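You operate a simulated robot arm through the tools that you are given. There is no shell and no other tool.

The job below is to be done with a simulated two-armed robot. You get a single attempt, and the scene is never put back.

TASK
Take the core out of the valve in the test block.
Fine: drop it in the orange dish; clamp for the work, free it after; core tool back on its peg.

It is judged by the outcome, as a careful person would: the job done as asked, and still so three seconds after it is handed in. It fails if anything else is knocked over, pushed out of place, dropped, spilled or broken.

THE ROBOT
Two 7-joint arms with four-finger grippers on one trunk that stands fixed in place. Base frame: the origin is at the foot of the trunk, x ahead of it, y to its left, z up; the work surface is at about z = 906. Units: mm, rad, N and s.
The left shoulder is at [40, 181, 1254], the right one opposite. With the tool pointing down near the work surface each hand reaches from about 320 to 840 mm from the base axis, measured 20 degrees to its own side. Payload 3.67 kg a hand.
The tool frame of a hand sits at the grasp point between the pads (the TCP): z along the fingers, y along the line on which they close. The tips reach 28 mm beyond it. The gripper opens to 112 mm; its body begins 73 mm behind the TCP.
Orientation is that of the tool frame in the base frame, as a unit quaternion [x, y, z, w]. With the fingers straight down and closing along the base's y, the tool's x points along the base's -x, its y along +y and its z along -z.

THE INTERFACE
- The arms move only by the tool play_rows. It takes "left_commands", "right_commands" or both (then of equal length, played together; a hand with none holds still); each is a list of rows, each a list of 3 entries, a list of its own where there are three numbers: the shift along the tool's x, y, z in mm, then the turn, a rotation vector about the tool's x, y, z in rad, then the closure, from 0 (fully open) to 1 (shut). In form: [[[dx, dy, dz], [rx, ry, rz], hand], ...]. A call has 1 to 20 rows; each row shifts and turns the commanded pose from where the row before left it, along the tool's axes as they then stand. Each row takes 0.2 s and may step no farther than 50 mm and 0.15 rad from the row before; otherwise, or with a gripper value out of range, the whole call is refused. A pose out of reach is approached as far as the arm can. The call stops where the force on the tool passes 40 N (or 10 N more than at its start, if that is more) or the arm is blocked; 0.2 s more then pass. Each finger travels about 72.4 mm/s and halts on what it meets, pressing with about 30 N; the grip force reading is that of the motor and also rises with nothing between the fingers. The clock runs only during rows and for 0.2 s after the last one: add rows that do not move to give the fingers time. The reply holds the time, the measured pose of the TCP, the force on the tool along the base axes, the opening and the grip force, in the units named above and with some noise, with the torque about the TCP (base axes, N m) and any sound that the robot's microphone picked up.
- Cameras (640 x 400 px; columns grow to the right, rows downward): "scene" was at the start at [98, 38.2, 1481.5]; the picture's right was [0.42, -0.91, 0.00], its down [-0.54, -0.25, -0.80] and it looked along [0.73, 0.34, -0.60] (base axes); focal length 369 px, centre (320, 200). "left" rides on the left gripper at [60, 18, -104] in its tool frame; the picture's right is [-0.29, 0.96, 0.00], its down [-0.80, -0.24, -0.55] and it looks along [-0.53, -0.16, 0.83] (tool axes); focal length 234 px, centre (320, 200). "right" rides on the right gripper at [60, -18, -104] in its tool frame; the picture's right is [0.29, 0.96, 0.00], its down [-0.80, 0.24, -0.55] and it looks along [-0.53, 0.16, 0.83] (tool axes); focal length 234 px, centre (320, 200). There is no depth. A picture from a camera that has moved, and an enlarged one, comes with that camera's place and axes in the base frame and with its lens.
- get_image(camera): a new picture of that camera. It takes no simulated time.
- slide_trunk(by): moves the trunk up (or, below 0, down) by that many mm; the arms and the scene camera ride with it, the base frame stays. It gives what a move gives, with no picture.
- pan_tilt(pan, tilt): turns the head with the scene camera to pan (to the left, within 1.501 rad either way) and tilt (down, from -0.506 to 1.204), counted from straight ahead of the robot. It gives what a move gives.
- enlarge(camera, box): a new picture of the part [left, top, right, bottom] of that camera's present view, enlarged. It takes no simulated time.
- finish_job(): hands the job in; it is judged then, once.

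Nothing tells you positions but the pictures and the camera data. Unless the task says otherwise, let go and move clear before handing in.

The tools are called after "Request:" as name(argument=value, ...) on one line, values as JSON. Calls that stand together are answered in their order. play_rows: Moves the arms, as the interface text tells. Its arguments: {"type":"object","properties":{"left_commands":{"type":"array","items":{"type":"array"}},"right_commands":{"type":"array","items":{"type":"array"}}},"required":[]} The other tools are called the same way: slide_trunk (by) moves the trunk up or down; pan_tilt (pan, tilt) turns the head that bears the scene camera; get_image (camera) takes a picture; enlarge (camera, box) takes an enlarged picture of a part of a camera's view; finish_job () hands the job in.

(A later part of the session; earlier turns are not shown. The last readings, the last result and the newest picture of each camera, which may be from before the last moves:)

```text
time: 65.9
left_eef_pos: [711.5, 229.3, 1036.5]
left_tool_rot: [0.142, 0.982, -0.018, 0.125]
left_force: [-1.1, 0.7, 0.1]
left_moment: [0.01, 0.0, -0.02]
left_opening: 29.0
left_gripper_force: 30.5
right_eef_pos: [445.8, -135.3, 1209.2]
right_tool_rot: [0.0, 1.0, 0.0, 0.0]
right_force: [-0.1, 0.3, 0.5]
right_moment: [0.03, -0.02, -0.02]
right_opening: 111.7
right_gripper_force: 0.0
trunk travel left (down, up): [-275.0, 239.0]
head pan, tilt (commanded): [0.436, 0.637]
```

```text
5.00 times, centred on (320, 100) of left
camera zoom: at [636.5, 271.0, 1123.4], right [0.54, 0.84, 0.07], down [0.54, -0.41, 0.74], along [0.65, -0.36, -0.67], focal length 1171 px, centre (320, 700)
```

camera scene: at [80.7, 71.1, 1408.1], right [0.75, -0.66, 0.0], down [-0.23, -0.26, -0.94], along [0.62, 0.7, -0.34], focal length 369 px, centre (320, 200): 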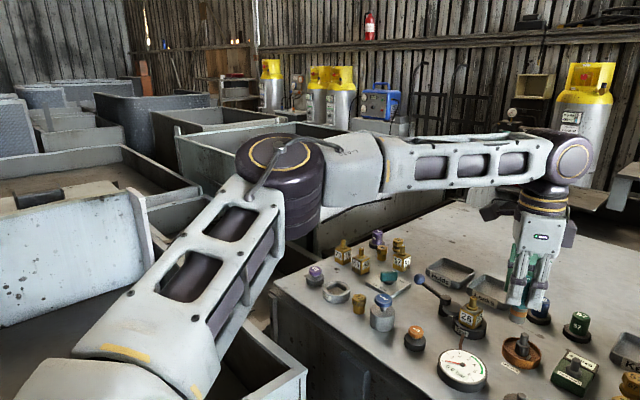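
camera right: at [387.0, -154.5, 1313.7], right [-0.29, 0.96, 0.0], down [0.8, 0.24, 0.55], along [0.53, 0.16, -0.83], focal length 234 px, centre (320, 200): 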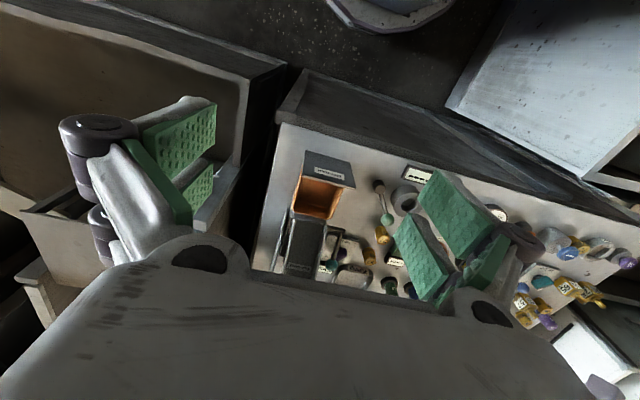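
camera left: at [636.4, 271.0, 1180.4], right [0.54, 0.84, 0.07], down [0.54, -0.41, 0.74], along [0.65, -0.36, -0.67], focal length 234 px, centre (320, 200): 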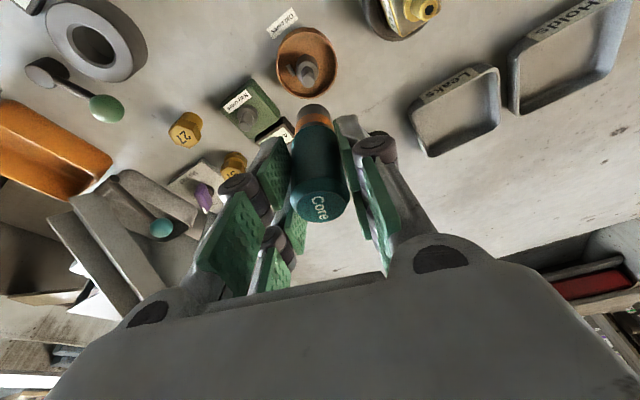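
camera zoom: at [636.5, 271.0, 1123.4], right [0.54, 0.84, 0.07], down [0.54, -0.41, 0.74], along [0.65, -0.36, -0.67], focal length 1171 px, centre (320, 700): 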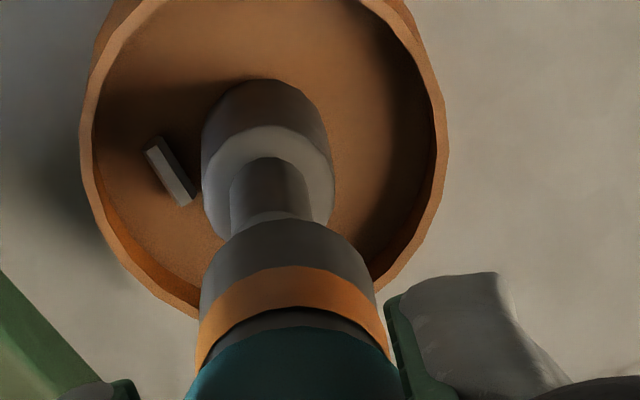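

Nearly centered. I'm applying a 1 mm correction and lowering slowly over the post.

Request:
play_rows(left_commands=[[[2.1, -0.67, 4.7], [0, 0, 0], 1.0], [[1.5, 0, 5.8], [0, 0, 0], 1.0], [[1.5, 0, 5.8], [0, 0, 0], 1.0], [[1.5, 0, 5.8], [0, 0, 0], 1.0], [[0, 0, 0], [0, 0, 0], 1.0]])

Request:
enlarge(camera="scene", box=[335, 140, 385, 220])

Request:
enlarge(camera="left", box=[270, 60, 370, 140])

```text
time: 67.1
left_eef_pos: [710.0, 229.4, 1014.2]
left_tool_rot: [0.143, 0.982, -0.018, 0.125]
left_force: [0.5, -0.5, -1.5]
left_moment: [0.01, -0.02, -0.02]
left_opening: 28.5
left_gripper_force: 30.0
right_eef_pos: [446.3, -137.0, 1209.2]
right_tool_rot: [0.001, 1.0, 0.0, 0.0]
right_force: [-0.3, -1.1, 0.2]
right_moment: [-0.01, -0.01, 0.0]
right_opening: 111.7
right_gripper_force: 0.0
trunk travel left (down, up): [-275.0, 239.0]
head pan, tilt (commanded): [0.436, 0.637]
```

```text
5.00 times, centred on (360, 180) of scene
camera zoom: at [98.1, 38.1, 1382.2], right [0.42, -0.91, 0.0], down [-0.54, -0.25, -0.8], along [0.73, 0.34, -0.6], focal length 1845 px, centre (120, 300)
```

zoom: 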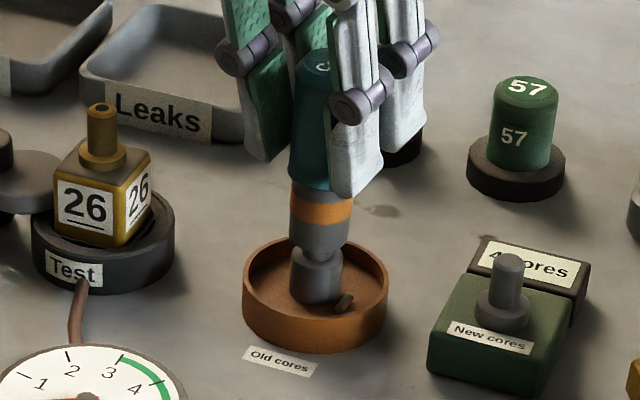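

```text
5.00 times, centred on (320, 100) of left
camera zoom: at [635.1, 270.7, 1100.1], right [0.54, 0.84, 0.07], down [0.54, -0.41, 0.74], along [0.65, -0.36, -0.67], focal length 1171 px, centre (320, 700)
```

zoom: 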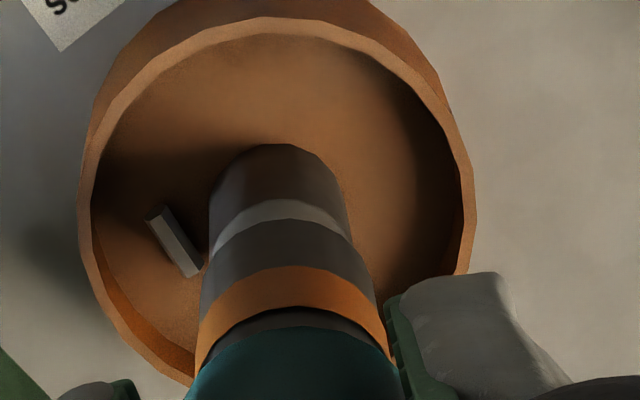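

The post is entering the bore without resistance. Lowering further until it seats.

Request:
play_rows(left_commands=[[[1.0, 0, 3.9], [0, 0, 0], 1.0], [[1.0, 0, 3.9], [0, 0, 0], 1.0], [[0.75, 0, 2.9], [0, 0, 0], 1.0], [[0, 0, 0], [0, 0, 0], 1.0]])

Request:
enlarge(camera="scene", box=[335, 140, 385, 220])

```text
time: 68.1
left_eef_pos: [709.4, 228.6, 1004.5]
left_tool_rot: [0.142, 0.982, -0.018, 0.126]
left_force: [1.2, 1.7, 10.3]
left_moment: [-0.02, -0.11, 0.02]
left_opening: 28.9
left_gripper_force: 29.8
right_eef_pos: [446.9, -136.8, 1210.4]
right_tool_rot: [0.001, 1.0, 0.001, 0.0]
right_force: [0.1, 0.7, -0.1]
right_moment: [-0.02, 0.01, -0.01]
right_opening: 111.9
right_gripper_force: 0.1
trunk travel left (down, up): [-275.0, 239.0]
head pan, tilt (commanded): [0.436, 0.637]
```

```text
5.00 times, centred on (360, 180) of scene
camera zoom: at [97.4, 38.0, 1382.3], right [0.42, -0.91, 0.0], down [-0.54, -0.25, -0.8], along [0.73, 0.34, -0.59], focal length 1845 px, centre (120, 300)
```

zoom: 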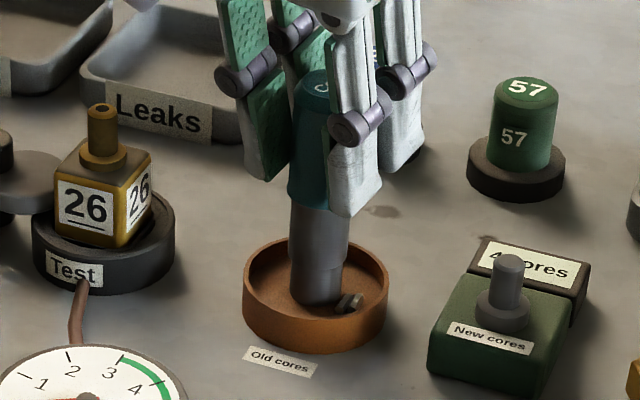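

The orange band has vanished, so the core seems to be knocked out. I'm looking for it in the dish.

Request:
enlarge(camera="scene", box=[345, 180, 380, 215])

Request:
enlarge(camera="left", box=[270, 60, 370, 140])

```text
11.43 times, centred on (362, 198) of scene
camera zoom: at [97.4, 38.0, 1382.3], right [0.42, -0.91, 0.0], down [-0.54, -0.25, -0.8], along [0.73, 0.34, -0.59], focal length 4218 px, centre (-166, 229)
```

zoom: 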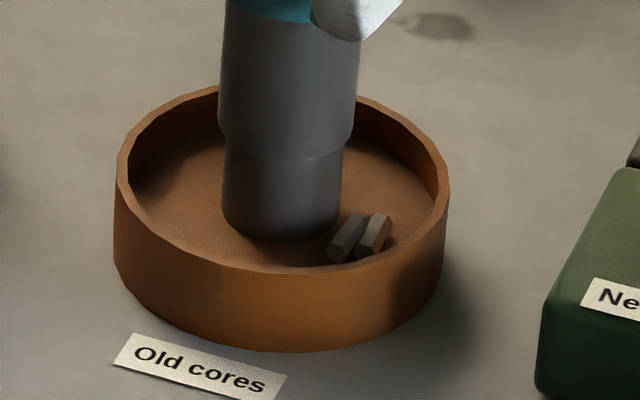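

```text
5.00 times, centred on (320, 100) of left
camera zoom: at [634.5, 270.8, 1090.8], right [0.54, 0.84, 0.07], down [0.54, -0.41, 0.74], along [0.65, -0.36, -0.67], focal length 1171 px, centre (320, 700)
```

zoom: 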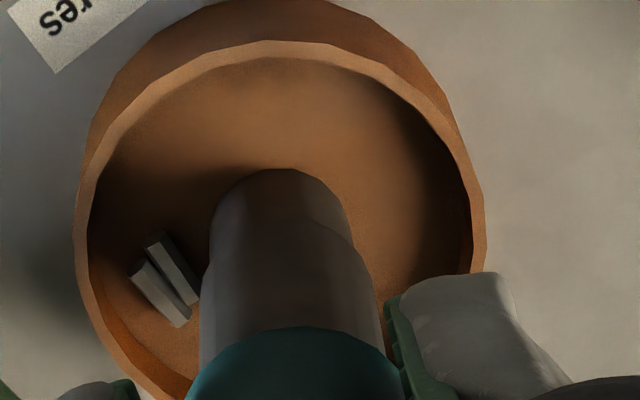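

Two cores now lie in the dish, so the drop is done. I'm lifting the tool straight up off the post and heading back to its peg.

Request:
play_rows(left_commands=[[[-2.5, 0, -9.7], [0, 0, 0], 1.0], [[-5.03, 0, -19.4], [0, 0, 0], 1.0], [[-5.03, 0, -19.4], [0, 0, 0], 1.0], [[-5.03, 0, -19.4], [0, 0, 0], 1.0], [[-5.03, 0, -19.4], [0, 0, 0], 1.0], [[25.4, -18.95, -6.6], [0, 0, 0], 1.0], [[25.4, -18.95, -6.6], [0, 0, 0], 1.0], [[25.4, -18.95, -6.6], [0, 0, 0], 1.0], [[25.4, -18.95, -6.6], [0, 0, 0], 1.0], [[0, 0, 0], [0, 0, 0], 1.0]])

Request:
get_image(camera="left")

Request:
enlarge(camera="left", box=[270, 60, 370, 140])

Request:
enlarge(camera="scene", box=[320, 120, 410, 260])

```text
time: 70.3
left_eef_pos: [588.8, 187.5, 1094.2]
left_tool_rot: [0.143, 0.982, -0.019, 0.125]
left_force: [-0.4, 0.3, -0.4]
left_moment: [0.0, 0.02, -0.01]
left_opening: 29.0
left_gripper_force: 30.1
right_eef_pos: [446.5, -136.6, 1208.5]
right_tool_rot: [0.001, 1.0, 0.0, -0.001]
right_force: [0.5, 0.8, -0.5]
right_moment: [0.0, 0.02, 0.0]
right_opening: 112.3
right_gripper_force: 0.0
trunk travel left (down, up): [-275.0, 239.0]
head pan, tilt (commanded): [0.436, 0.637]
```

```text
taken
camera left: at [513.9, 228.2, 1178.6], right [0.54, 0.84, 0.07], down [0.54, -0.41, 0.74], along [0.65, -0.36, -0.67], focal length 234 px, centre (320, 200)
```

left: 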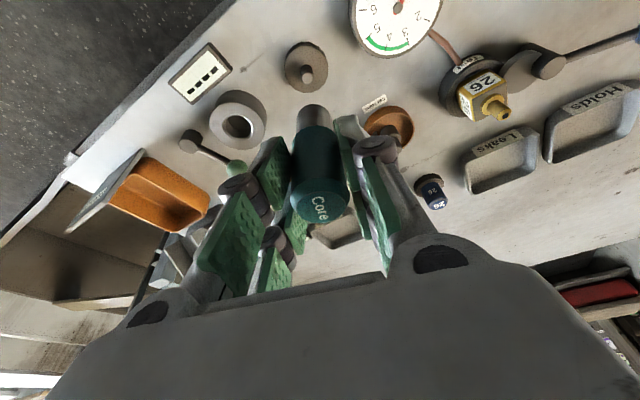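

```text
5.00 times, centred on (320, 100) of left
camera zoom: at [513.9, 228.2, 1178.6], right [0.54, 0.84, 0.07], down [0.54, -0.41, 0.74], along [0.65, -0.36, -0.67], focal length 1171 px, centre (320, 700)
```

zoom: 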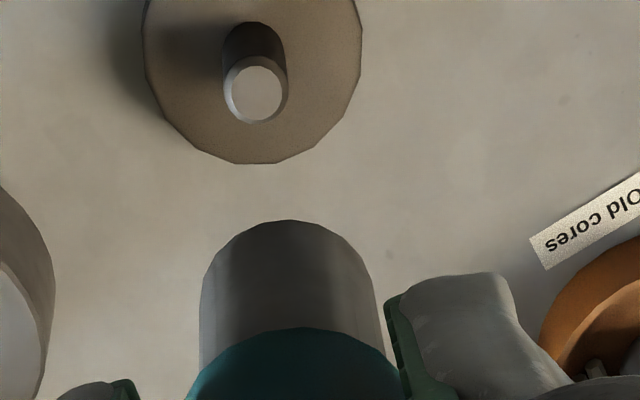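

```text
2.86 times, centred on (365, 190) of scene
camera zoom: at [99.0, 38.2, 1382.1], right [0.42, -0.91, 0.0], down [-0.54, -0.25, -0.8], along [0.73, 0.34, -0.6], focal length 1054 px, centre (191, 229)
```

zoom: 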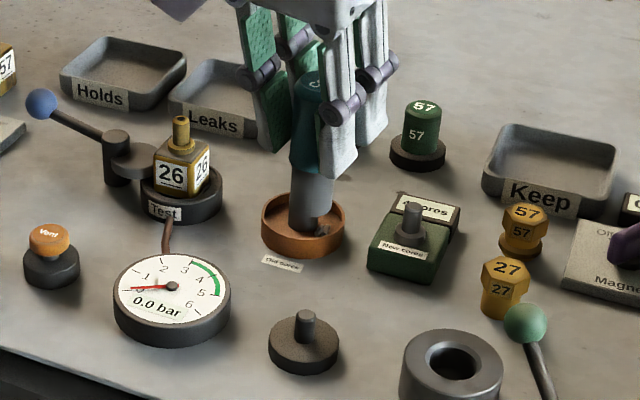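

Request:
enlarge(camera="scene", box=[335, 170, 385, 255])

Request:
enlarge(camera="left", box=[280, 35, 340, 85])

```text
4.71 times, centred on (360, 212) of scene
camera zoom: at [99.0, 38.2, 1382.1], right [0.42, -0.91, 0.0], down [-0.54, -0.25, -0.8], along [0.73, 0.34, -0.6], focal length 1737 px, centre (132, 141)
```

zoom: 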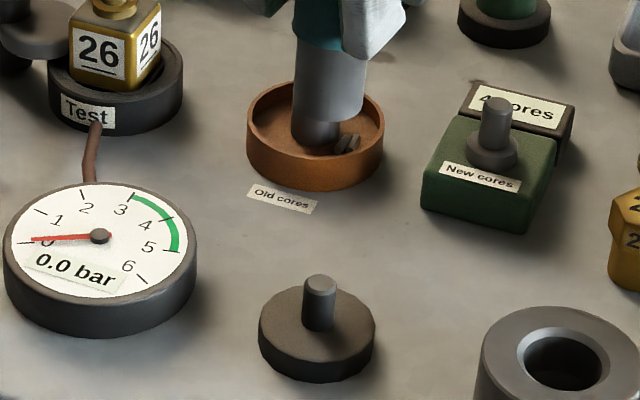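

```text
8.00 times, centred on (310, 60) of left
camera zoom: at [513.9, 228.2, 1178.6], right [0.54, 0.84, 0.07], down [0.54, -0.41, 0.74], along [0.65, -0.36, -0.67], focal length 1873 px, centre (400, 1320)
```

zoom: 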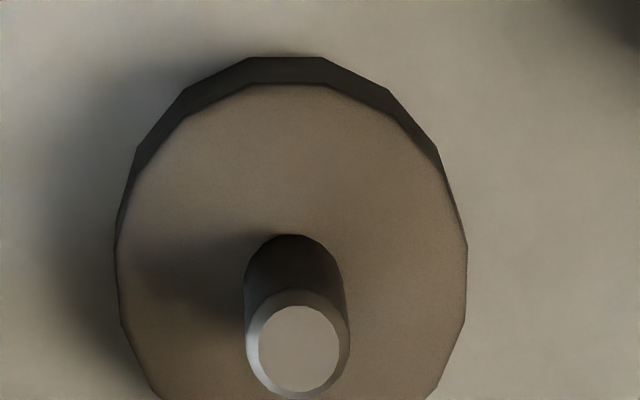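

The peg is about (+1.9, −2.2) mm from the tool axis. I'm correcting and descending to just above the peg.

Request:
play_rows(left_commands=[[[-2.37, -1.57, 0.61], [0, 0, 0], 1.0], [[5.03, 0, 19.4], [0, 0, 0], 1.0], [[5.03, 0, 19.4], [0, 0, 0], 1.0], [[5.03, 0, 19.4], [0, 0, 0], 1.0], [[4.0, 0, 15.5], [0, 0, 0], 1.0], [[0, 0, 0], [0, 0, 0], 1.0]])

Request:
enlarge(camera="left", box=[270, 60, 370, 140])

Request:
enlarge(camera="scene", box=[335, 170, 385, 255])

```text
time: 71.7
left_eef_pos: [588.7, 184.8, 1016.9]
left_tool_rot: [0.142, 0.982, -0.018, 0.124]
left_force: [0.6, -0.4, -1.2]
left_moment: [-0.02, 0.0, 0.0]
left_opening: 28.8
left_gripper_force: 30.3
right_eef_pos: [446.1, -136.0, 1209.1]
right_tool_rot: [0.001, 1.0, 0.0, 0.0]
right_force: [-0.6, 0.4, 0.1]
right_moment: [0.0, 0.0, 0.02]
right_opening: 111.9
right_gripper_force: 0.0
trunk travel left (down, up): [-275.0, 239.0]
head pan, tilt (commanded): [0.436, 0.637]
```

```text
5.00 times, centred on (320, 100) of left
camera zoom: at [514.5, 225.6, 1103.1], right [0.54, 0.84, 0.07], down [0.54, -0.41, 0.74], along [0.65, -0.36, -0.67], focal length 1171 px, centre (320, 700)
```

zoom: 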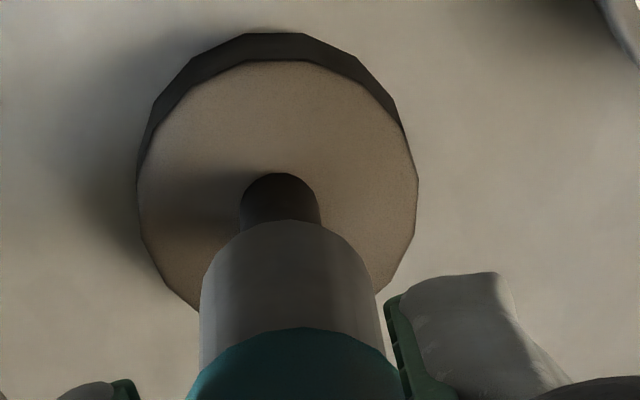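

```text
4.71 times, centred on (360, 212) of scene
camera zoom: at [97.8, 38.0, 1382.2], right [0.42, -0.91, 0.0], down [-0.54, -0.25, -0.8], along [0.73, 0.34, -0.59], focal length 1737 px, centre (132, 141)
```

zoom: 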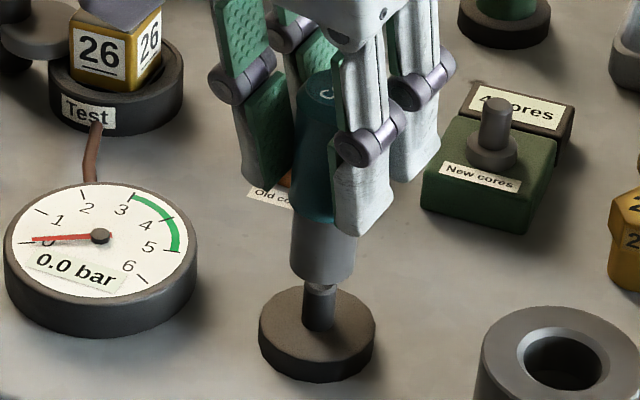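

Both views show the tool centered over the peg. I'm lowering it on slowly.

Request:
play_rows(left_commands=[[[1.5, 0, 5.8], [0, 0, 0], 1.0], [[1.5, 0, 5.8], [0, 0, 0], 1.0], [[1.5, 0, 5.8], [0, 0, 0], 1.0], [[1.5, 0, 5.8], [0, 0, 0], 1.0], [[0, 0, 0], [0, 0, 0], 1.0]])

Request:
enlarge(camera="scene", box=[335, 170, 385, 255])

```text
time: 72.9
left_eef_pos: [589.0, 184.4, 993.9]
left_tool_rot: [0.143, 0.982, -0.019, 0.125]
left_force: [-0.1, 0.8, -0.8]
left_moment: [0.03, 0.0, 0.01]
left_opening: 29.0
left_gripper_force: 30.3
right_eef_pos: [447.1, -136.6, 1209.5]
right_tool_rot: [0.001, 1.0, 0.0, 0.0]
right_force: [1.1, -0.1, 0.9]
right_moment: [0.0, -0.03, 0.0]
right_opening: 111.9
right_gripper_force: 0.1
trunk travel left (down, up): [-275.0, 239.0]
head pan, tilt (commanded): [0.436, 0.637]
```

```text
4.71 times, centred on (360, 212) of scene
camera zoom: at [98.0, 38.1, 1382.2], right [0.42, -0.91, 0.0], down [-0.54, -0.25, -0.8], along [0.73, 0.34, -0.59], focal length 1737 px, centre (132, 141)
```

zoom: 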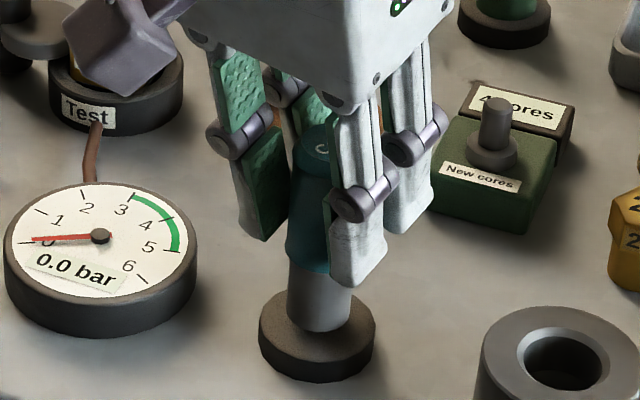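

Request:
play_rows(left_commands=[[[0.6, 0, 2.4], [0, 0, 0], 1.0], [[0.6, 0, 2.4], [0, 0, 0], 1.0], [[0.3, 0, 1.2], [0, 0, 0], 1.0], [[0, 0, 0], [0, 0, 0], 1.0]])

```text
time: 73.9
left_eef_pos: [588.6, 186.2, 986.8]
left_tool_rot: [0.142, 0.982, -0.018, 0.124]
left_force: [-0.7, -0.2, 0.0]
left_moment: [0.03, 0.0, 0.04]
left_opening: 28.8
left_gripper_force: 30.2
right_eef_pos: [447.5, -136.2, 1209.9]
right_tool_rot: [0.001, 1.0, -0.001, 0.0]
right_force: [-0.3, -0.5, -1.0]
right_moment: [-0.02, 0.03, 0.0]
right_opening: 112.3
right_gripper_force: 0.0
trunk travel left (down, up): [-275.0, 239.0]
head pan, tilt (commanded): [0.436, 0.637]
```

Request:
play_rows(left_commands=[[[0.5, 0, 1.9], [0, 0, 0], 1.0], [[0.25, 0, 1.0], [0, 0, 0], 1.0], [[0, 0, 0], [0, 0, 0], 1.0]])

Request:
enlarge(camera="scene", box=[335, 170, 385, 255])

```text
time: 74.7
left_eef_pos: [589.0, 184.2, 987.3]
left_tool_rot: [0.143, 0.981, -0.017, 0.127]
left_force: [0.6, 4.1, 20.8]
left_moment: [0.14, 0.2, 0.01]
left_opening: 28.7
left_gripper_force: 29.9
right_eef_pos: [443.7, -136.2, 1210.2]
right_tool_rot: [0.0, 1.0, -0.001, 0.001]
right_force: [0.1, 0.3, 0.0]
right_moment: [-0.03, 0.01, -0.02]
right_opening: 111.9
right_gripper_force: 0.0
trunk travel left (down, up): [-275.0, 239.0]
head pan, tilt (commanded): [0.436, 0.637]
```

```text
4.71 times, centred on (360, 212) of scene
camera zoom: at [96.0, 38.1, 1382.5], right [0.42, -0.91, 0.0], down [-0.54, -0.25, -0.8], along [0.73, 0.34, -0.59], focal length 1737 px, centre (132, 141)
```

zoom: 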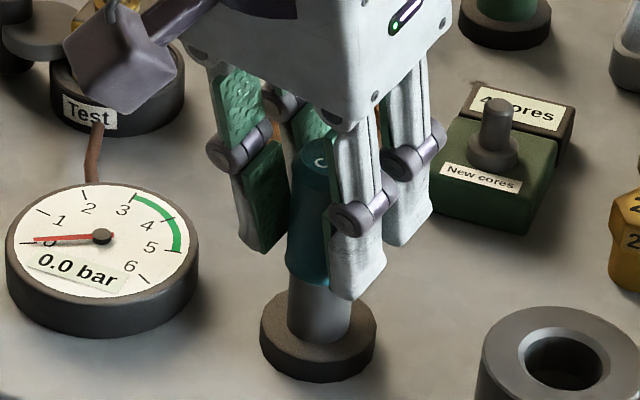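

The tool is seated on its peg. I'm relieving the downward force, then opening the fingers.

Request:
play_rows(left_commands=[[[-0.6, 0, -2.2], [0, 0, 0], 1.0], [[0, 0, 0], [0, 0, 0], 1.0], [[0, 0, 0], [0, 0, 0], 0.7], [[0, 0, 0], [0, 0, 0], 0.5], [[0, 0, 0], [0, 0, 0], 0.4], [[0, 0, 0], [0, 0, 0], 0.4]])

Request:
get_image(camera="left")

Request:
enlarge(camera="scene", box=[335, 170, 385, 255])

```text
time: 76.1
left_eef_pos: [588.9, 185.3, 987.0]
left_tool_rot: [0.142, 0.982, -0.018, 0.125]
left_force: [-0.5, -0.2, 0.0]
left_moment: [-0.01, 0.01, -0.01]
left_opening: 67.3
left_gripper_force: 0.2
right_eef_pos: [446.8, -137.0, 1210.2]
right_tool_rot: [0.001, 1.0, 0.001, 0.0]
right_force: [-0.6, 0.1, -0.8]
right_moment: [0.01, 0.02, -0.01]
right_opening: 112.2
right_gripper_force: 0.0
trunk travel left (down, up): [-275.0, 239.0]
head pan, tilt (commanded): [0.436, 0.637]
```

```text
taken
camera left: at [514.3, 225.8, 1072.5], right [0.54, 0.84, 0.07], down [0.54, -0.41, 0.74], along [0.65, -0.36, -0.67], focal length 234 px, centre (320, 200)
```

left: 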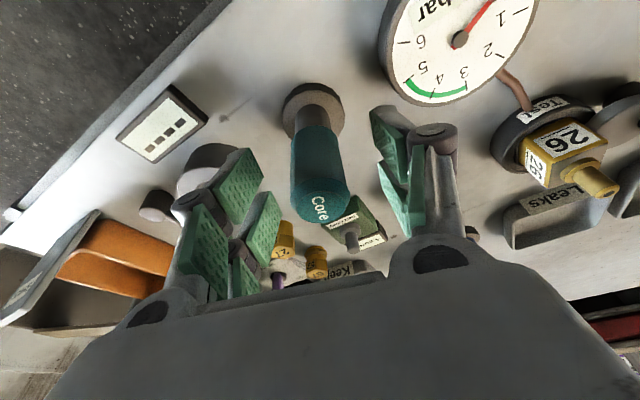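

```text
4.71 times, centred on (360, 212) of scene
camera zoom: at [97.9, 38.0, 1382.2], right [0.42, -0.91, 0.0], down [-0.54, -0.25, -0.8], along [0.73, 0.34, -0.59], focal length 1737 px, centre (132, 141)
```

zoom: 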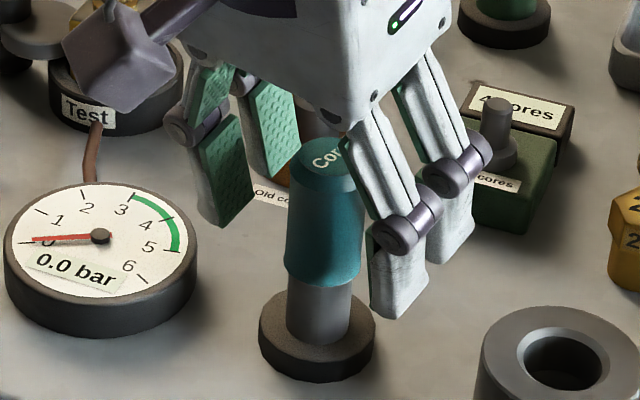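

The tool stands on its peg and is free of the fingers. I'm withdrawing straight up.

Request:
play_rows(left_commands=[[[-2.5, 0, -9.7], [0, 0, 0], 0.4], [[-5.03, 0, -19.4], [0, 0, 0], 0.4], [[-5.03, 0, -19.4], [0, 0, 0], 0.4], [[-7.5, 0, -29], [0, 0, 0], 0.4], [[-7.5, 0, -29], [0, 0, 0], 0.4], [[0, 0, 0], [0, 0, 0], 0.4]])

Request:
get_image(camera="scene")

Request:
enlarge(camera="scene", box=[280, 140, 390, 260])

```text
time: 77.5
left_eef_pos: [590.2, 184.6, 1095.5]
left_tool_rot: [0.142, 0.982, -0.018, 0.126]
left_force: [-0.4, -0.1, -0.9]
left_moment: [-0.02, 0.0, 0.02]
left_opening: 67.4
left_gripper_force: 0.1
right_eef_pos: [447.7, -136.2, 1209.0]
right_tool_rot: [0.001, 1.0, 0.001, 0.0]
right_force: [-0.2, -0.3, 0.6]
right_moment: [0.0, 0.0, 0.02]
right_opening: 111.7
right_gripper_force: 0.1
trunk travel left (down, up): [-275.0, 239.0]
head pan, tilt (commanded): [0.436, 0.637]
```

```text
taken
camera scene: at [98.5, 38.3, 1382.1], right [0.42, -0.91, 0.0], down [-0.54, -0.25, -0.8], along [0.73, 0.34, -0.6], focal length 369 px, centre (320, 200)
```

scene: 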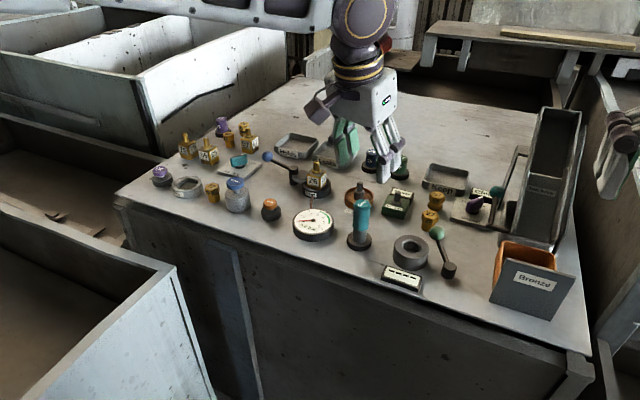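

```text
3.33 times, centred on (335, 200) of scene
camera zoom: at [98.5, 38.3, 1382.1], right [0.42, -0.91, 0.0], down [-0.54, -0.25, -0.8], along [0.73, 0.34, -0.6], focal length 1230 px, centre (270, 200)
```

zoom: 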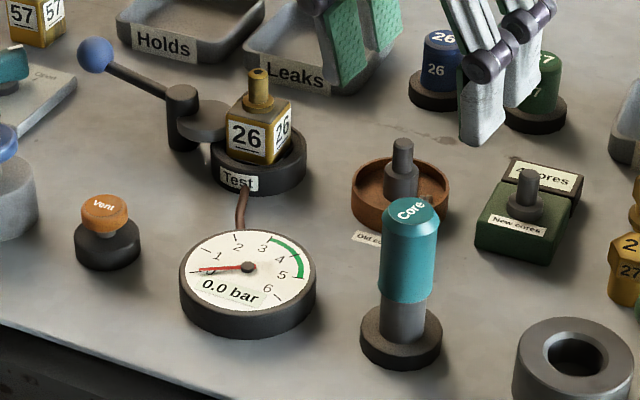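

The core tool is home on its peg. Next I'll free the clamp. I'm bringing the hand upright again and over to the lever area, at a safe height.

Request:
play_rows(left_commands=[[[0, 0, 0], [0, 0.125, 0], 0.5], [[0, 0, 0], [0, 0.125, 0], 0.5], [[-7.6, 40.5, 3.5], [0, 0, 0], 0.6], [[-7.6, 40.5, 3.5], [0, 0, 0], 0.6], [[-7.6, 40.5, 3.5], [0, 0, 0], 0.6], [[-7.6, 40.5, 3.5], [0, 0, 0], 0.6], [[-7.6, 40.5, 3.5], [0, 0, 0], 0.6], [[-7.6, 40.5, 3.5], [0, 0, 0], 0.6], [[0, 0, 0], [0, 0, 0], 0.6]])

```text
time: 79.5
left_eef_pos: [701.7, 404.7, 1076.2]
left_tool_rot: [0.144, 0.99, 0.0, 0.002]
left_force: [1.1, -0.4, 0.6]
left_moment: [0.04, 0.02, 0.0]
left_opening: 45.0
left_gripper_force: 0.1
right_eef_pos: [446.1, -137.1, 1209.7]
right_tool_rot: [0.001, 1.0, 0.001, 0.0]
right_force: [0.6, 0.3, -0.9]
right_moment: [0.03, 0.02, -0.01]
right_opening: 112.2
right_gripper_force: 0.0
trunk travel left (down, up): [-275.0, 239.0]
head pan, tilt (commanded): [0.436, 0.637]
```

Request:
play_rows(left_commands=[[[0, 0, 0], [0, 0, -0.143], 0.6], [[0, 0, 0], [0, 0, -0.143], 0.6], [[0, 0, 0], [0, 0, -0.143], 0.6], [[0, 0, 0], [0, 0, -0.143], 0.6], [[0, 0, 0], [0, 0, -0.143], 0.6], [[0, 0, 0], [0, 0, -0.143], 0.6], [[0, 0, 0], [0, 0, -0.143], 0.6], [[0, 0, 0], [0, 0, -0.143], 0.6], [[0, 0, 0], [0, 0, -0.143], 0.6], [[0, 0, 0], [0, 0, -0.143], 0.6], [[0, 0, 0], [0, 0, -0.143], 0.6], [[0, 0, 0], [0, 0, -0.143], 0.6], [[0, 0, 0], [0, 0, -0.143], 0.6], [[0, 0, 0], [0, -0.15, 0], 0.6], [[0, 0, 0], [0, -0.15, 0], 0.6], [[0, 0, 0], [0, -0.15, 0], 0.6], [[0, 0, 0], [0, 0, 0], 0.6]])

Request:
get_image(camera="left")

Request:
enlarge(camera="scene", box=[230, 70, 360, 220])

```text
time: 83.1
left_eef_pos: [701.7, 405.1, 1076.1]
left_tool_rot: [0.69, -0.688, -0.157, -0.159]
left_force: [0.0, -0.8, -0.3]
left_moment: [0.0, 0.03, -0.02]
left_opening: 44.9
left_gripper_force: 0.0
right_eef_pos: [446.0, -135.6, 1209.5]
right_tool_rot: [0.001, 1.0, -0.001, -0.001]
right_force: [0.0, 0.8, 0.3]
right_moment: [-0.01, -0.03, 0.01]
right_opening: 112.1
right_gripper_force: 0.0
trunk travel left (down, up): [-275.0, 239.0]
head pan, tilt (commanded): [0.436, 0.637]
```

```text
taken
camera left: at [684.1, 305.7, 1143.7], right [-0.96, 0.26, 0.12], down [0.24, 0.48, 0.85], along [0.16, 0.84, -0.52], focal length 234 px, centre (320, 200)
```

left: 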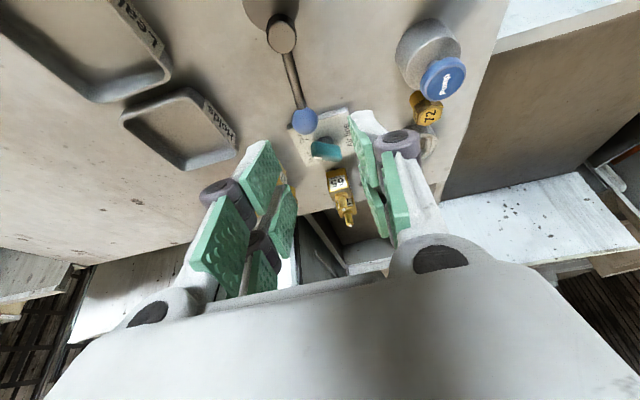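

```text
2.67 times, centred on (295, 145) of scene
camera zoom: at [97.7, 38.3, 1382.2], right [0.42, -0.91, 0.0], down [-0.54, -0.25, -0.8], along [0.73, 0.34, -0.59], focal length 984 px, centre (387, 347)
```

zoom: 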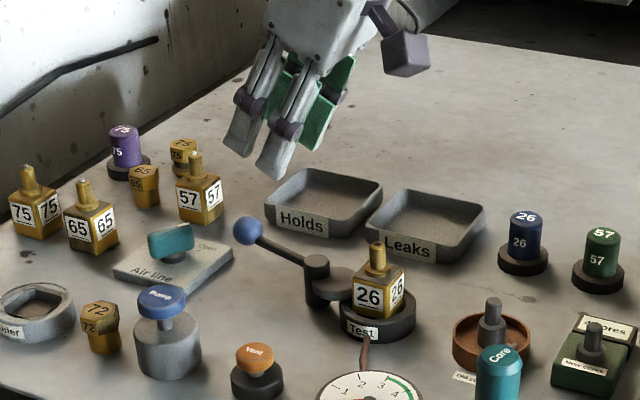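

The lever ball is at about (712, 453, 965). I'm moving along the lean to just short of straddling it.

Request:
play_rows(left_commands=[[[2.45, -5.15, 35.5], [0, 0, 0], 0.62], [[2.45, -5.15, 35.5], [0, 0, 0], 0.62], [[0, 0, 0], [0, 0, 0], 0.62]])

Request:
get_image(camera="left")

Request:
enlarge(camera="scene", box=[240, 90, 350, 220])

```text
time: 83.9
left_eef_pos: [712.7, 431.3, 1010.7]
left_tool_rot: [0.689, -0.689, -0.156, -0.16]
left_force: [-0.7, -0.2, 0.7]
left_moment: [0.0, 0.0, -0.03]
left_opening: 42.7
left_gripper_force: 0.1
right_eef_pos: [446.2, -137.6, 1210.1]
right_tool_rot: [0.002, 1.0, 0.0, -0.001]
right_force: [0.5, -0.9, 0.0]
right_moment: [0.01, -0.02, -0.01]
right_opening: 112.2
right_gripper_force: 0.0
trunk travel left (down, up): [-275.0, 239.0]
head pan, tilt (commanded): [0.436, 0.637]
```

```text
taken
camera left: at [694.4, 331.4, 1077.7], right [-0.96, 0.26, 0.12], down [0.24, 0.48, 0.85], along [0.16, 0.84, -0.52], focal length 234 px, centre (320, 200)
```

left: 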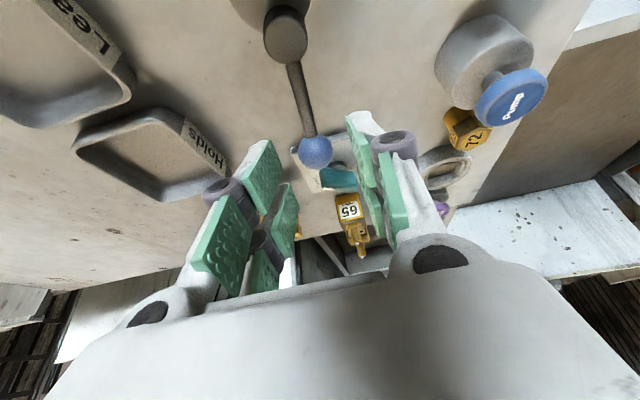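

```text
3.08 times, centred on (295, 155) of scene
camera zoom: at [97.5, 37.5, 1382.3], right [0.42, -0.91, 0.0], down [-0.54, -0.25, -0.8], along [0.73, 0.34, -0.59], focal length 1136 px, centre (397, 338)
```

zoom: 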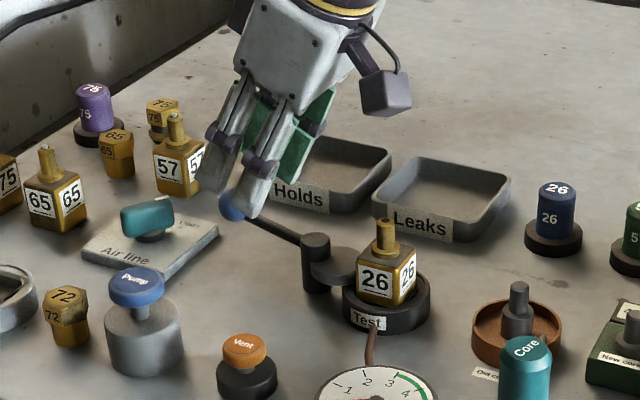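

The ball is centered between the finger pairs. Advancing to straddle it.

Request:
play_rows(left_commands=[[[0, 0, 14], [0, 0, 0], 0.62], [[0, 0, 14], [0, 0, 0], 0.62], [[0, 0, 12], [0, 0, 0], 0.62], [[0, 0, 0], [0, 0, 0], 0.66]])

Request:
get_image(camera="left")

```text
time: 84.9
left_eef_pos: [712.9, 447.8, 973.7]
left_tool_rot: [0.69, -0.689, -0.156, -0.158]
left_force: [-0.2, -0.1, 0.5]
left_moment: [-0.01, -0.01, 0.01]
left_opening: 37.9
left_gripper_force: 0.0
right_eef_pos: [446.5, -136.4, 1208.2]
right_tool_rot: [0.001, 1.0, 0.001, 0.0]
right_force: [0.0, 0.0, 0.0]
right_moment: [0.01, -0.02, 0.03]
right_opening: 111.9
right_gripper_force: 0.0
trunk travel left (down, up): [-275.0, 239.0]
head pan, tilt (commanded): [0.436, 0.637]
```

```text
taken
camera left: at [695.1, 348.9, 1041.4], right [-0.96, 0.26, 0.12], down [0.24, 0.48, 0.85], along [0.16, 0.84, -0.52], focal length 234 px, centre (320, 200)
```

left: 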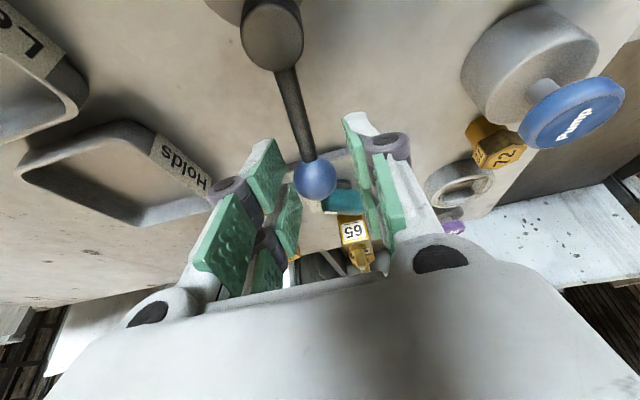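

Straddled. I'm sweeping the lever clockwise to release the cam.

Request:
play_rows(left_commands=[[[0, 0, 0], [0, 0, 0], 0.7], [[0.14, -4.43, -0.07], [0.0311, 0, 0.0644], 0.7], [[0.14, -4.43, -0.07], [0.0311, 0, 0.0644], 0.7], [[0.57, -8.84, -0.28], [0.0622, 0, 0.1288], 0.7], [[0.57, -8.84, -0.28], [0.0622, 0, 0.1288], 0.7], [[0.57, -8.84, -0.28], [0.0622, 0, 0.1288], 0.7]])

Request:
get_image(camera="left")

Request:
enlarge(camera="scene", box=[240, 90, 350, 220])

```text
time: 86.3
left_eef_pos: [745.6, 437.9, 973.7]
left_tool_rot: [-0.467, 0.856, 0.105, 0.196]
left_force: [-0.6, -0.1, -0.9]
left_moment: [-0.02, -0.02, -0.03]
left_opening: 33.8
left_gripper_force: 0.3
right_eef_pos: [446.6, -136.9, 1209.6]
right_tool_rot: [0.0, 1.0, 0.0, 0.0]
right_force: [0.7, -0.4, 0.0]
right_moment: [-0.02, 0.0, -0.03]
right_opening: 112.1
right_gripper_force: 0.1
trunk travel left (down, up): [-275.0, 239.0]
head pan, tilt (commanded): [0.436, 0.637]
```

```text
taken
camera left: at [677.8, 364.7, 1041.9], right [-0.66, 0.74, 0.12], down [0.46, 0.27, 0.85], along [0.59, 0.62, -0.52], focal length 234 px, centre (320, 200)
```

left: 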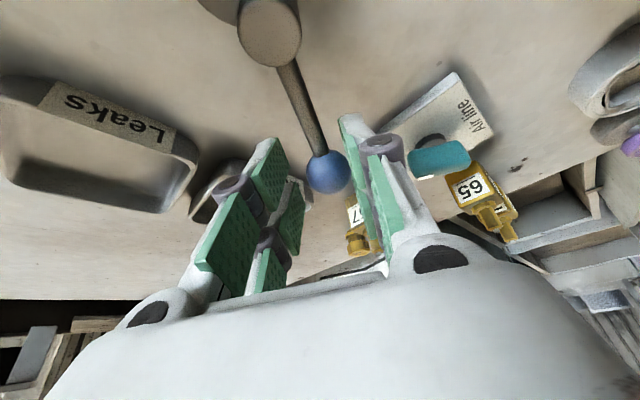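

```text
3.08 times, centred on (295, 155) of scene
camera zoom: at [97.9, 38.2, 1382.2], right [0.42, -0.91, 0.0], down [-0.54, -0.25, -0.8], along [0.73, 0.34, -0.59], focal length 1136 px, centre (397, 338)
```

zoom: 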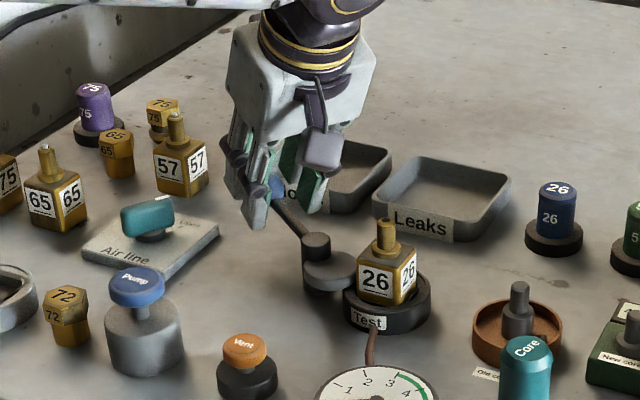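

The cam has left the valve. Continuing the sweep toward the original open position.

Request:
play_rows(left_commands=[[[0.57, -8.84, -0.28], [0.0622, 0, 0.1288], 0.7], [[0.57, -8.84, -0.28], [0.0622, 0, 0.1288], 0.7], [[0.57, -8.84, -0.28], [0.0622, 0, 0.1288], 0.7], [[0.57, -8.84, -0.28], [0.0622, 0, 0.1288], 0.7], [[0.57, -8.84, -0.28], [0.0622, 0, 0.1288], 0.7], [[0.57, -8.84, -0.28], [0.0622, 0, 0.1288], 0.7], [[0, 0, 0], [0, 0, 0], 0.7]])

Request:
get_image(camera="left")

Request:
enlarge(camera="scene", box=[240, 90, 350, 220])

```text
time: 87.9
left_eef_pos: [773.3, 394.3, 974.6]
left_tool_rot: [-0.068, 0.972, 0.016, 0.224]
left_force: [-0.6, 0.7, 0.0]
left_moment: [-0.02, 0.0, 0.01]
left_opening: 33.8
left_gripper_force: 0.2
right_eef_pos: [445.2, -136.0, 1209.8]
right_tool_rot: [0.001, 1.0, 0.0, 0.0]
right_force: [0.3, 0.5, -1.0]
right_moment: [-0.01, -0.01, -0.02]
right_opening: 111.8
right_gripper_force: 0.0
trunk travel left (down, up): [-275.0, 239.0]
head pan, tilt (commanded): [0.436, 0.637]
```

```text
taken
camera left: at [673.5, 398.9, 1041.7], right [0.12, 0.98, 0.13], down [0.5, -0.17, 0.85], along [0.86, -0.04, -0.52], focal length 234 px, centre (320, 200)
```

left: 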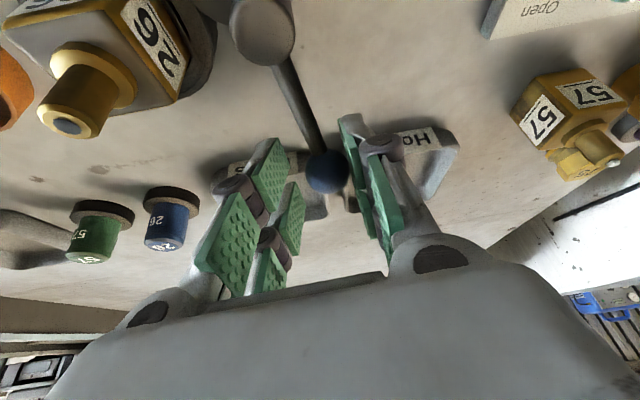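

```text
3.08 times, centred on (295, 155) of scene
camera zoom: at [98.1, 38.1, 1382.2], right [0.42, -0.91, 0.0], down [-0.54, -0.25, -0.8], along [0.73, 0.34, -0.59], focal length 1136 px, centre (397, 338)
```

zoom: 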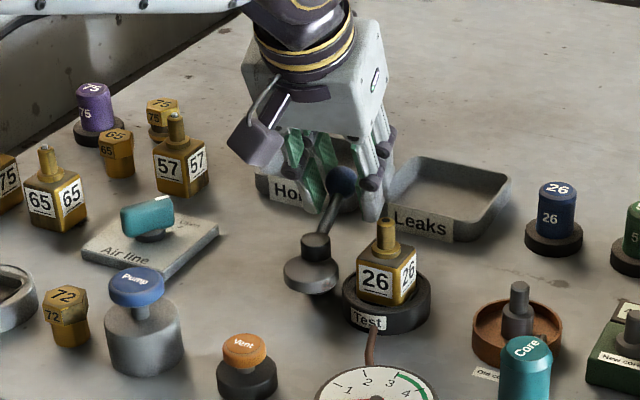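

Almost back; the lever is a few degrees short of its original angle. One more small step, watching the force.

Request:
play_rows(left_commands=[[[0.14, -4.43, -0.07], [0.0311, 0, 0.0644], 0.7], [[0.03, -2.2, -0.02], [0.0155, 0, 0.032], 0.7], [[0, 0, 0], [0, 0, 0], 0.7]])

Request:
get_image(camera="left")

Request:
enlarge(camera="scene", box=[240, 90, 350, 220])

```text
time: 88.7
left_eef_pos: [774.3, 388.3, 974.5]
left_tool_rot: [-0.016, 0.974, 0.004, 0.224]
left_force: [0.9, 0.0, -1.0]
left_moment: [-0.04, 0.02, 0.0]
left_opening: 33.7
left_gripper_force: 0.2
right_eef_pos: [446.2, -135.7, 1209.4]
right_tool_rot: [0.001, 1.0, 0.0, 0.0]
right_force: [-0.1, 0.3, -1.1]
right_moment: [0.01, -0.01, -0.02]
right_opening: 112.0
right_gripper_force: 0.0
trunk travel left (down, up): [-275.0, 239.0]
head pan, tilt (commanded): [0.436, 0.637]
```

```text
taken
camera left: at [675.2, 403.2, 1041.6], right [0.23, 0.97, 0.13], down [0.48, -0.22, 0.85], along [0.85, -0.13, -0.52], focal length 234 px, centre (320, 200)
```

left: 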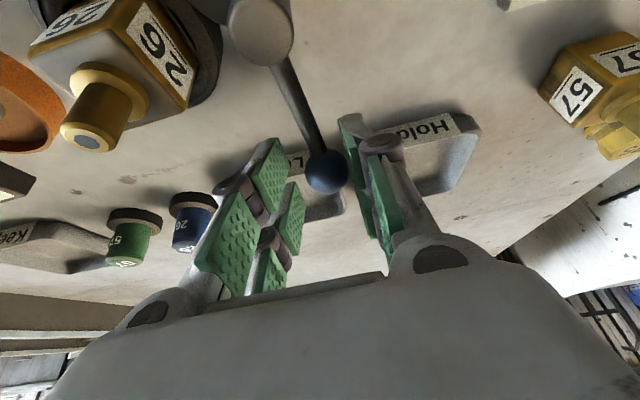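

```text
3.08 times, centred on (295, 155) of scene
camera zoom: at [98.1, 38.2, 1382.2], right [0.42, -0.91, 0.0], down [-0.54, -0.25, -0.8], along [0.73, 0.34, -0.6], focal length 1136 px, centre (397, 338)
```

zoom: 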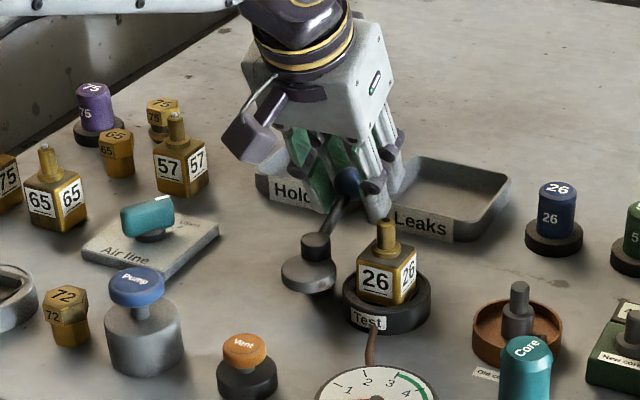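

The lever is within a couple of degrees of where it started. One last small nudge, then I'll center the fingers and withdraw along the lean.

Request:
play_rows(left_commands=[[[0, -2.2, 0], [0.0124, 0, 0.0257], 0.7], [[0, 0, 0], [0, 0, 0], 0.7], [[0, 3, 0], [0, 0, 0], 0.62], [[0, 0, 0], [0, 0, 0], 0.6], [[0, 0, -20], [0, 0, 0], 0.6], [[0, 0, -30], [0, 0, 0], 0.6], [[0, 0, -40], [0, 0, 0], 0.6], [[0, 0, -20], [0, 0, 0], 0.6], [[0, 0, 0], [0, 0, 0], 0.6]])

Request:
get_image(camera="left")

Request:
enlarge(camera="scene", box=[240, 90, 350, 220])

```text
time: 90.7
left_eef_pos: [726.2, 389.3, 1072.8]
left_tool_rot: [-0.003, 0.975, 0.0, 0.224]
left_force: [-0.6, 0.5, -0.3]
left_moment: [0.0, -0.01, 0.02]
left_opening: 44.9
left_gripper_force: 0.0
right_eef_pos: [448.3, -136.3, 1208.6]
right_tool_rot: [0.001, 1.0, 0.0, 0.0]
right_force: [0.8, 1.0, -0.6]
right_moment: [0.0, 0.02, -0.01]
right_opening: 112.3
right_gripper_force: 0.1
trunk travel left (down, up): [-275.0, 239.0]
head pan, tilt (commanded): [0.436, 0.637]
```

```text
taken
camera left: at [627.5, 406.9, 1140.9], right [0.25, 0.96, 0.13], down [0.48, -0.24, 0.85], along [0.84, -0.16, -0.52], focal length 234 px, centre (320, 200)
```

left: 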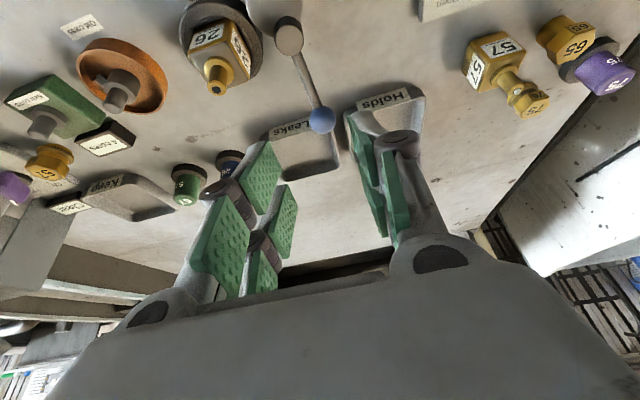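

```text
3.08 times, centred on (295, 155) of scene
camera zoom: at [98.5, 38.2, 1382.1], right [0.42, -0.91, 0.0], down [-0.54, -0.25, -0.8], along [0.73, 0.34, -0.6], focal length 1136 px, centre (397, 338)
```

zoom: 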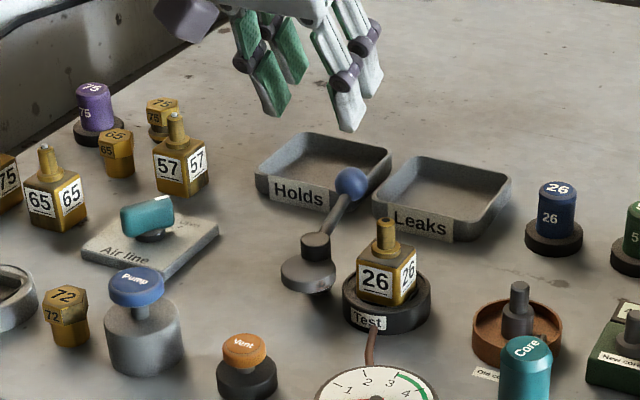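

The clamp is free, with the lever back at its starting angle. I'm straightening the hand and retreating clear of the bench for a final inspection.

Request:
play_rows(left_commands=[[[0, 0, -10], [0, 0.15, 0], 0.5], [[10, 0, -10], [0, 0.15, 0], 0.4], [[20, 0, -10], [0, 0.15, 0], 0.3], [[40, 0, -20], [0, 0, 0], 0.2], [[40, 5, -20], [0, 0, 0], 0.1], [[40, 5, -20], [0, 0, 0], 0], [[40, 5, -20], [0, 0, 0], 0], [[40, 5, -10], [0, 0, 0], 0], [[40, 5, 0], [0, 0, 0], 0]])

Request:
get_image(camera="scene")

Request:
enlarge(camera="scene", box=[260, 130, 400, 260])

Request:
enlarge(camera="scene", box=[340, 175, 385, 215])

Request:
enlarge(camera="left", box=[180, 60, 480, 240])

```text
time: 92.7
left_eef_pos: [446.5, 413.7, 1184.4]
left_tool_rot: [-0.002, 1.0, 0.0, 0.002]
left_force: [-0.3, 0.3, -0.3]
left_moment: [-0.01, -0.04, 0.0]
left_opening: 112.0
left_gripper_force: 0.0
right_eef_pos: [445.0, -135.5, 1210.3]
right_tool_rot: [0.0, 1.0, 0.0, 0.001]
right_force: [-0.7, -0.3, 0.0]
right_moment: [-0.01, -0.04, 0.01]
right_opening: 111.9
right_gripper_force: 0.0
trunk travel left (down, up): [-275.0, 239.0]
head pan, tilt (commanded): [0.436, 0.637]
```

```text
taken
camera scene: at [96.3, 39.1, 1382.3], right [0.42, -0.91, 0.0], down [-0.54, -0.25, -0.8], along [0.73, 0.34, -0.59], focal length 369 px, centre (320, 200)
```

scene: 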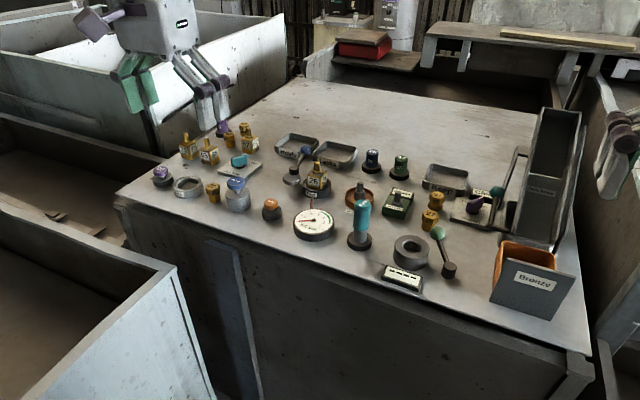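

```text
3.08 times, centred on (330, 195) of scene
camera zoom: at [96.3, 39.1, 1382.3], right [0.42, -0.91, 0.0], down [-0.54, -0.25, -0.8], along [0.73, 0.34, -0.59], focal length 1136 px, centre (289, 215)
```

zoom: 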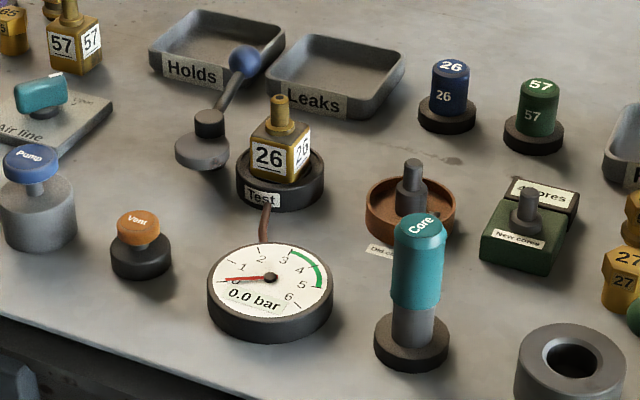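

```text
10.00 times, centred on (362, 195) of scene
camera zoom: at [96.3, 39.1, 1382.3], right [0.42, -0.91, 0.0], down [-0.54, -0.25, -0.8], along [0.73, 0.34, -0.59], focal length 3691 px, centre (-105, 250)
```

zoom: 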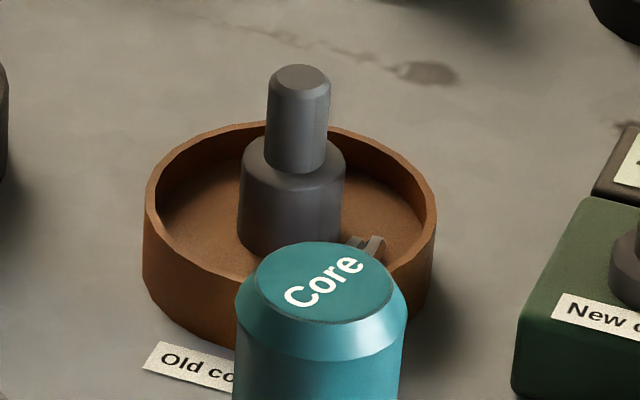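

```text
2.13 times, centred on (330, 150) of left
camera zoom: at [385.9, 431.1, 1288.2], right [0.28, 0.96, 0.0], down [0.8, -0.24, 0.56], along [0.53, -0.16, -0.83], focal length 500 px, centre (299, 307)
```

zoom: 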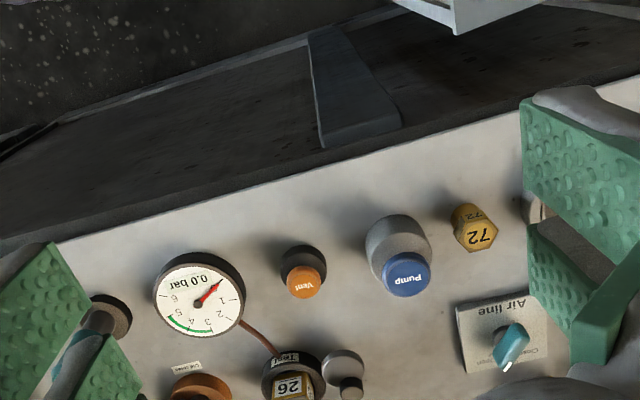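

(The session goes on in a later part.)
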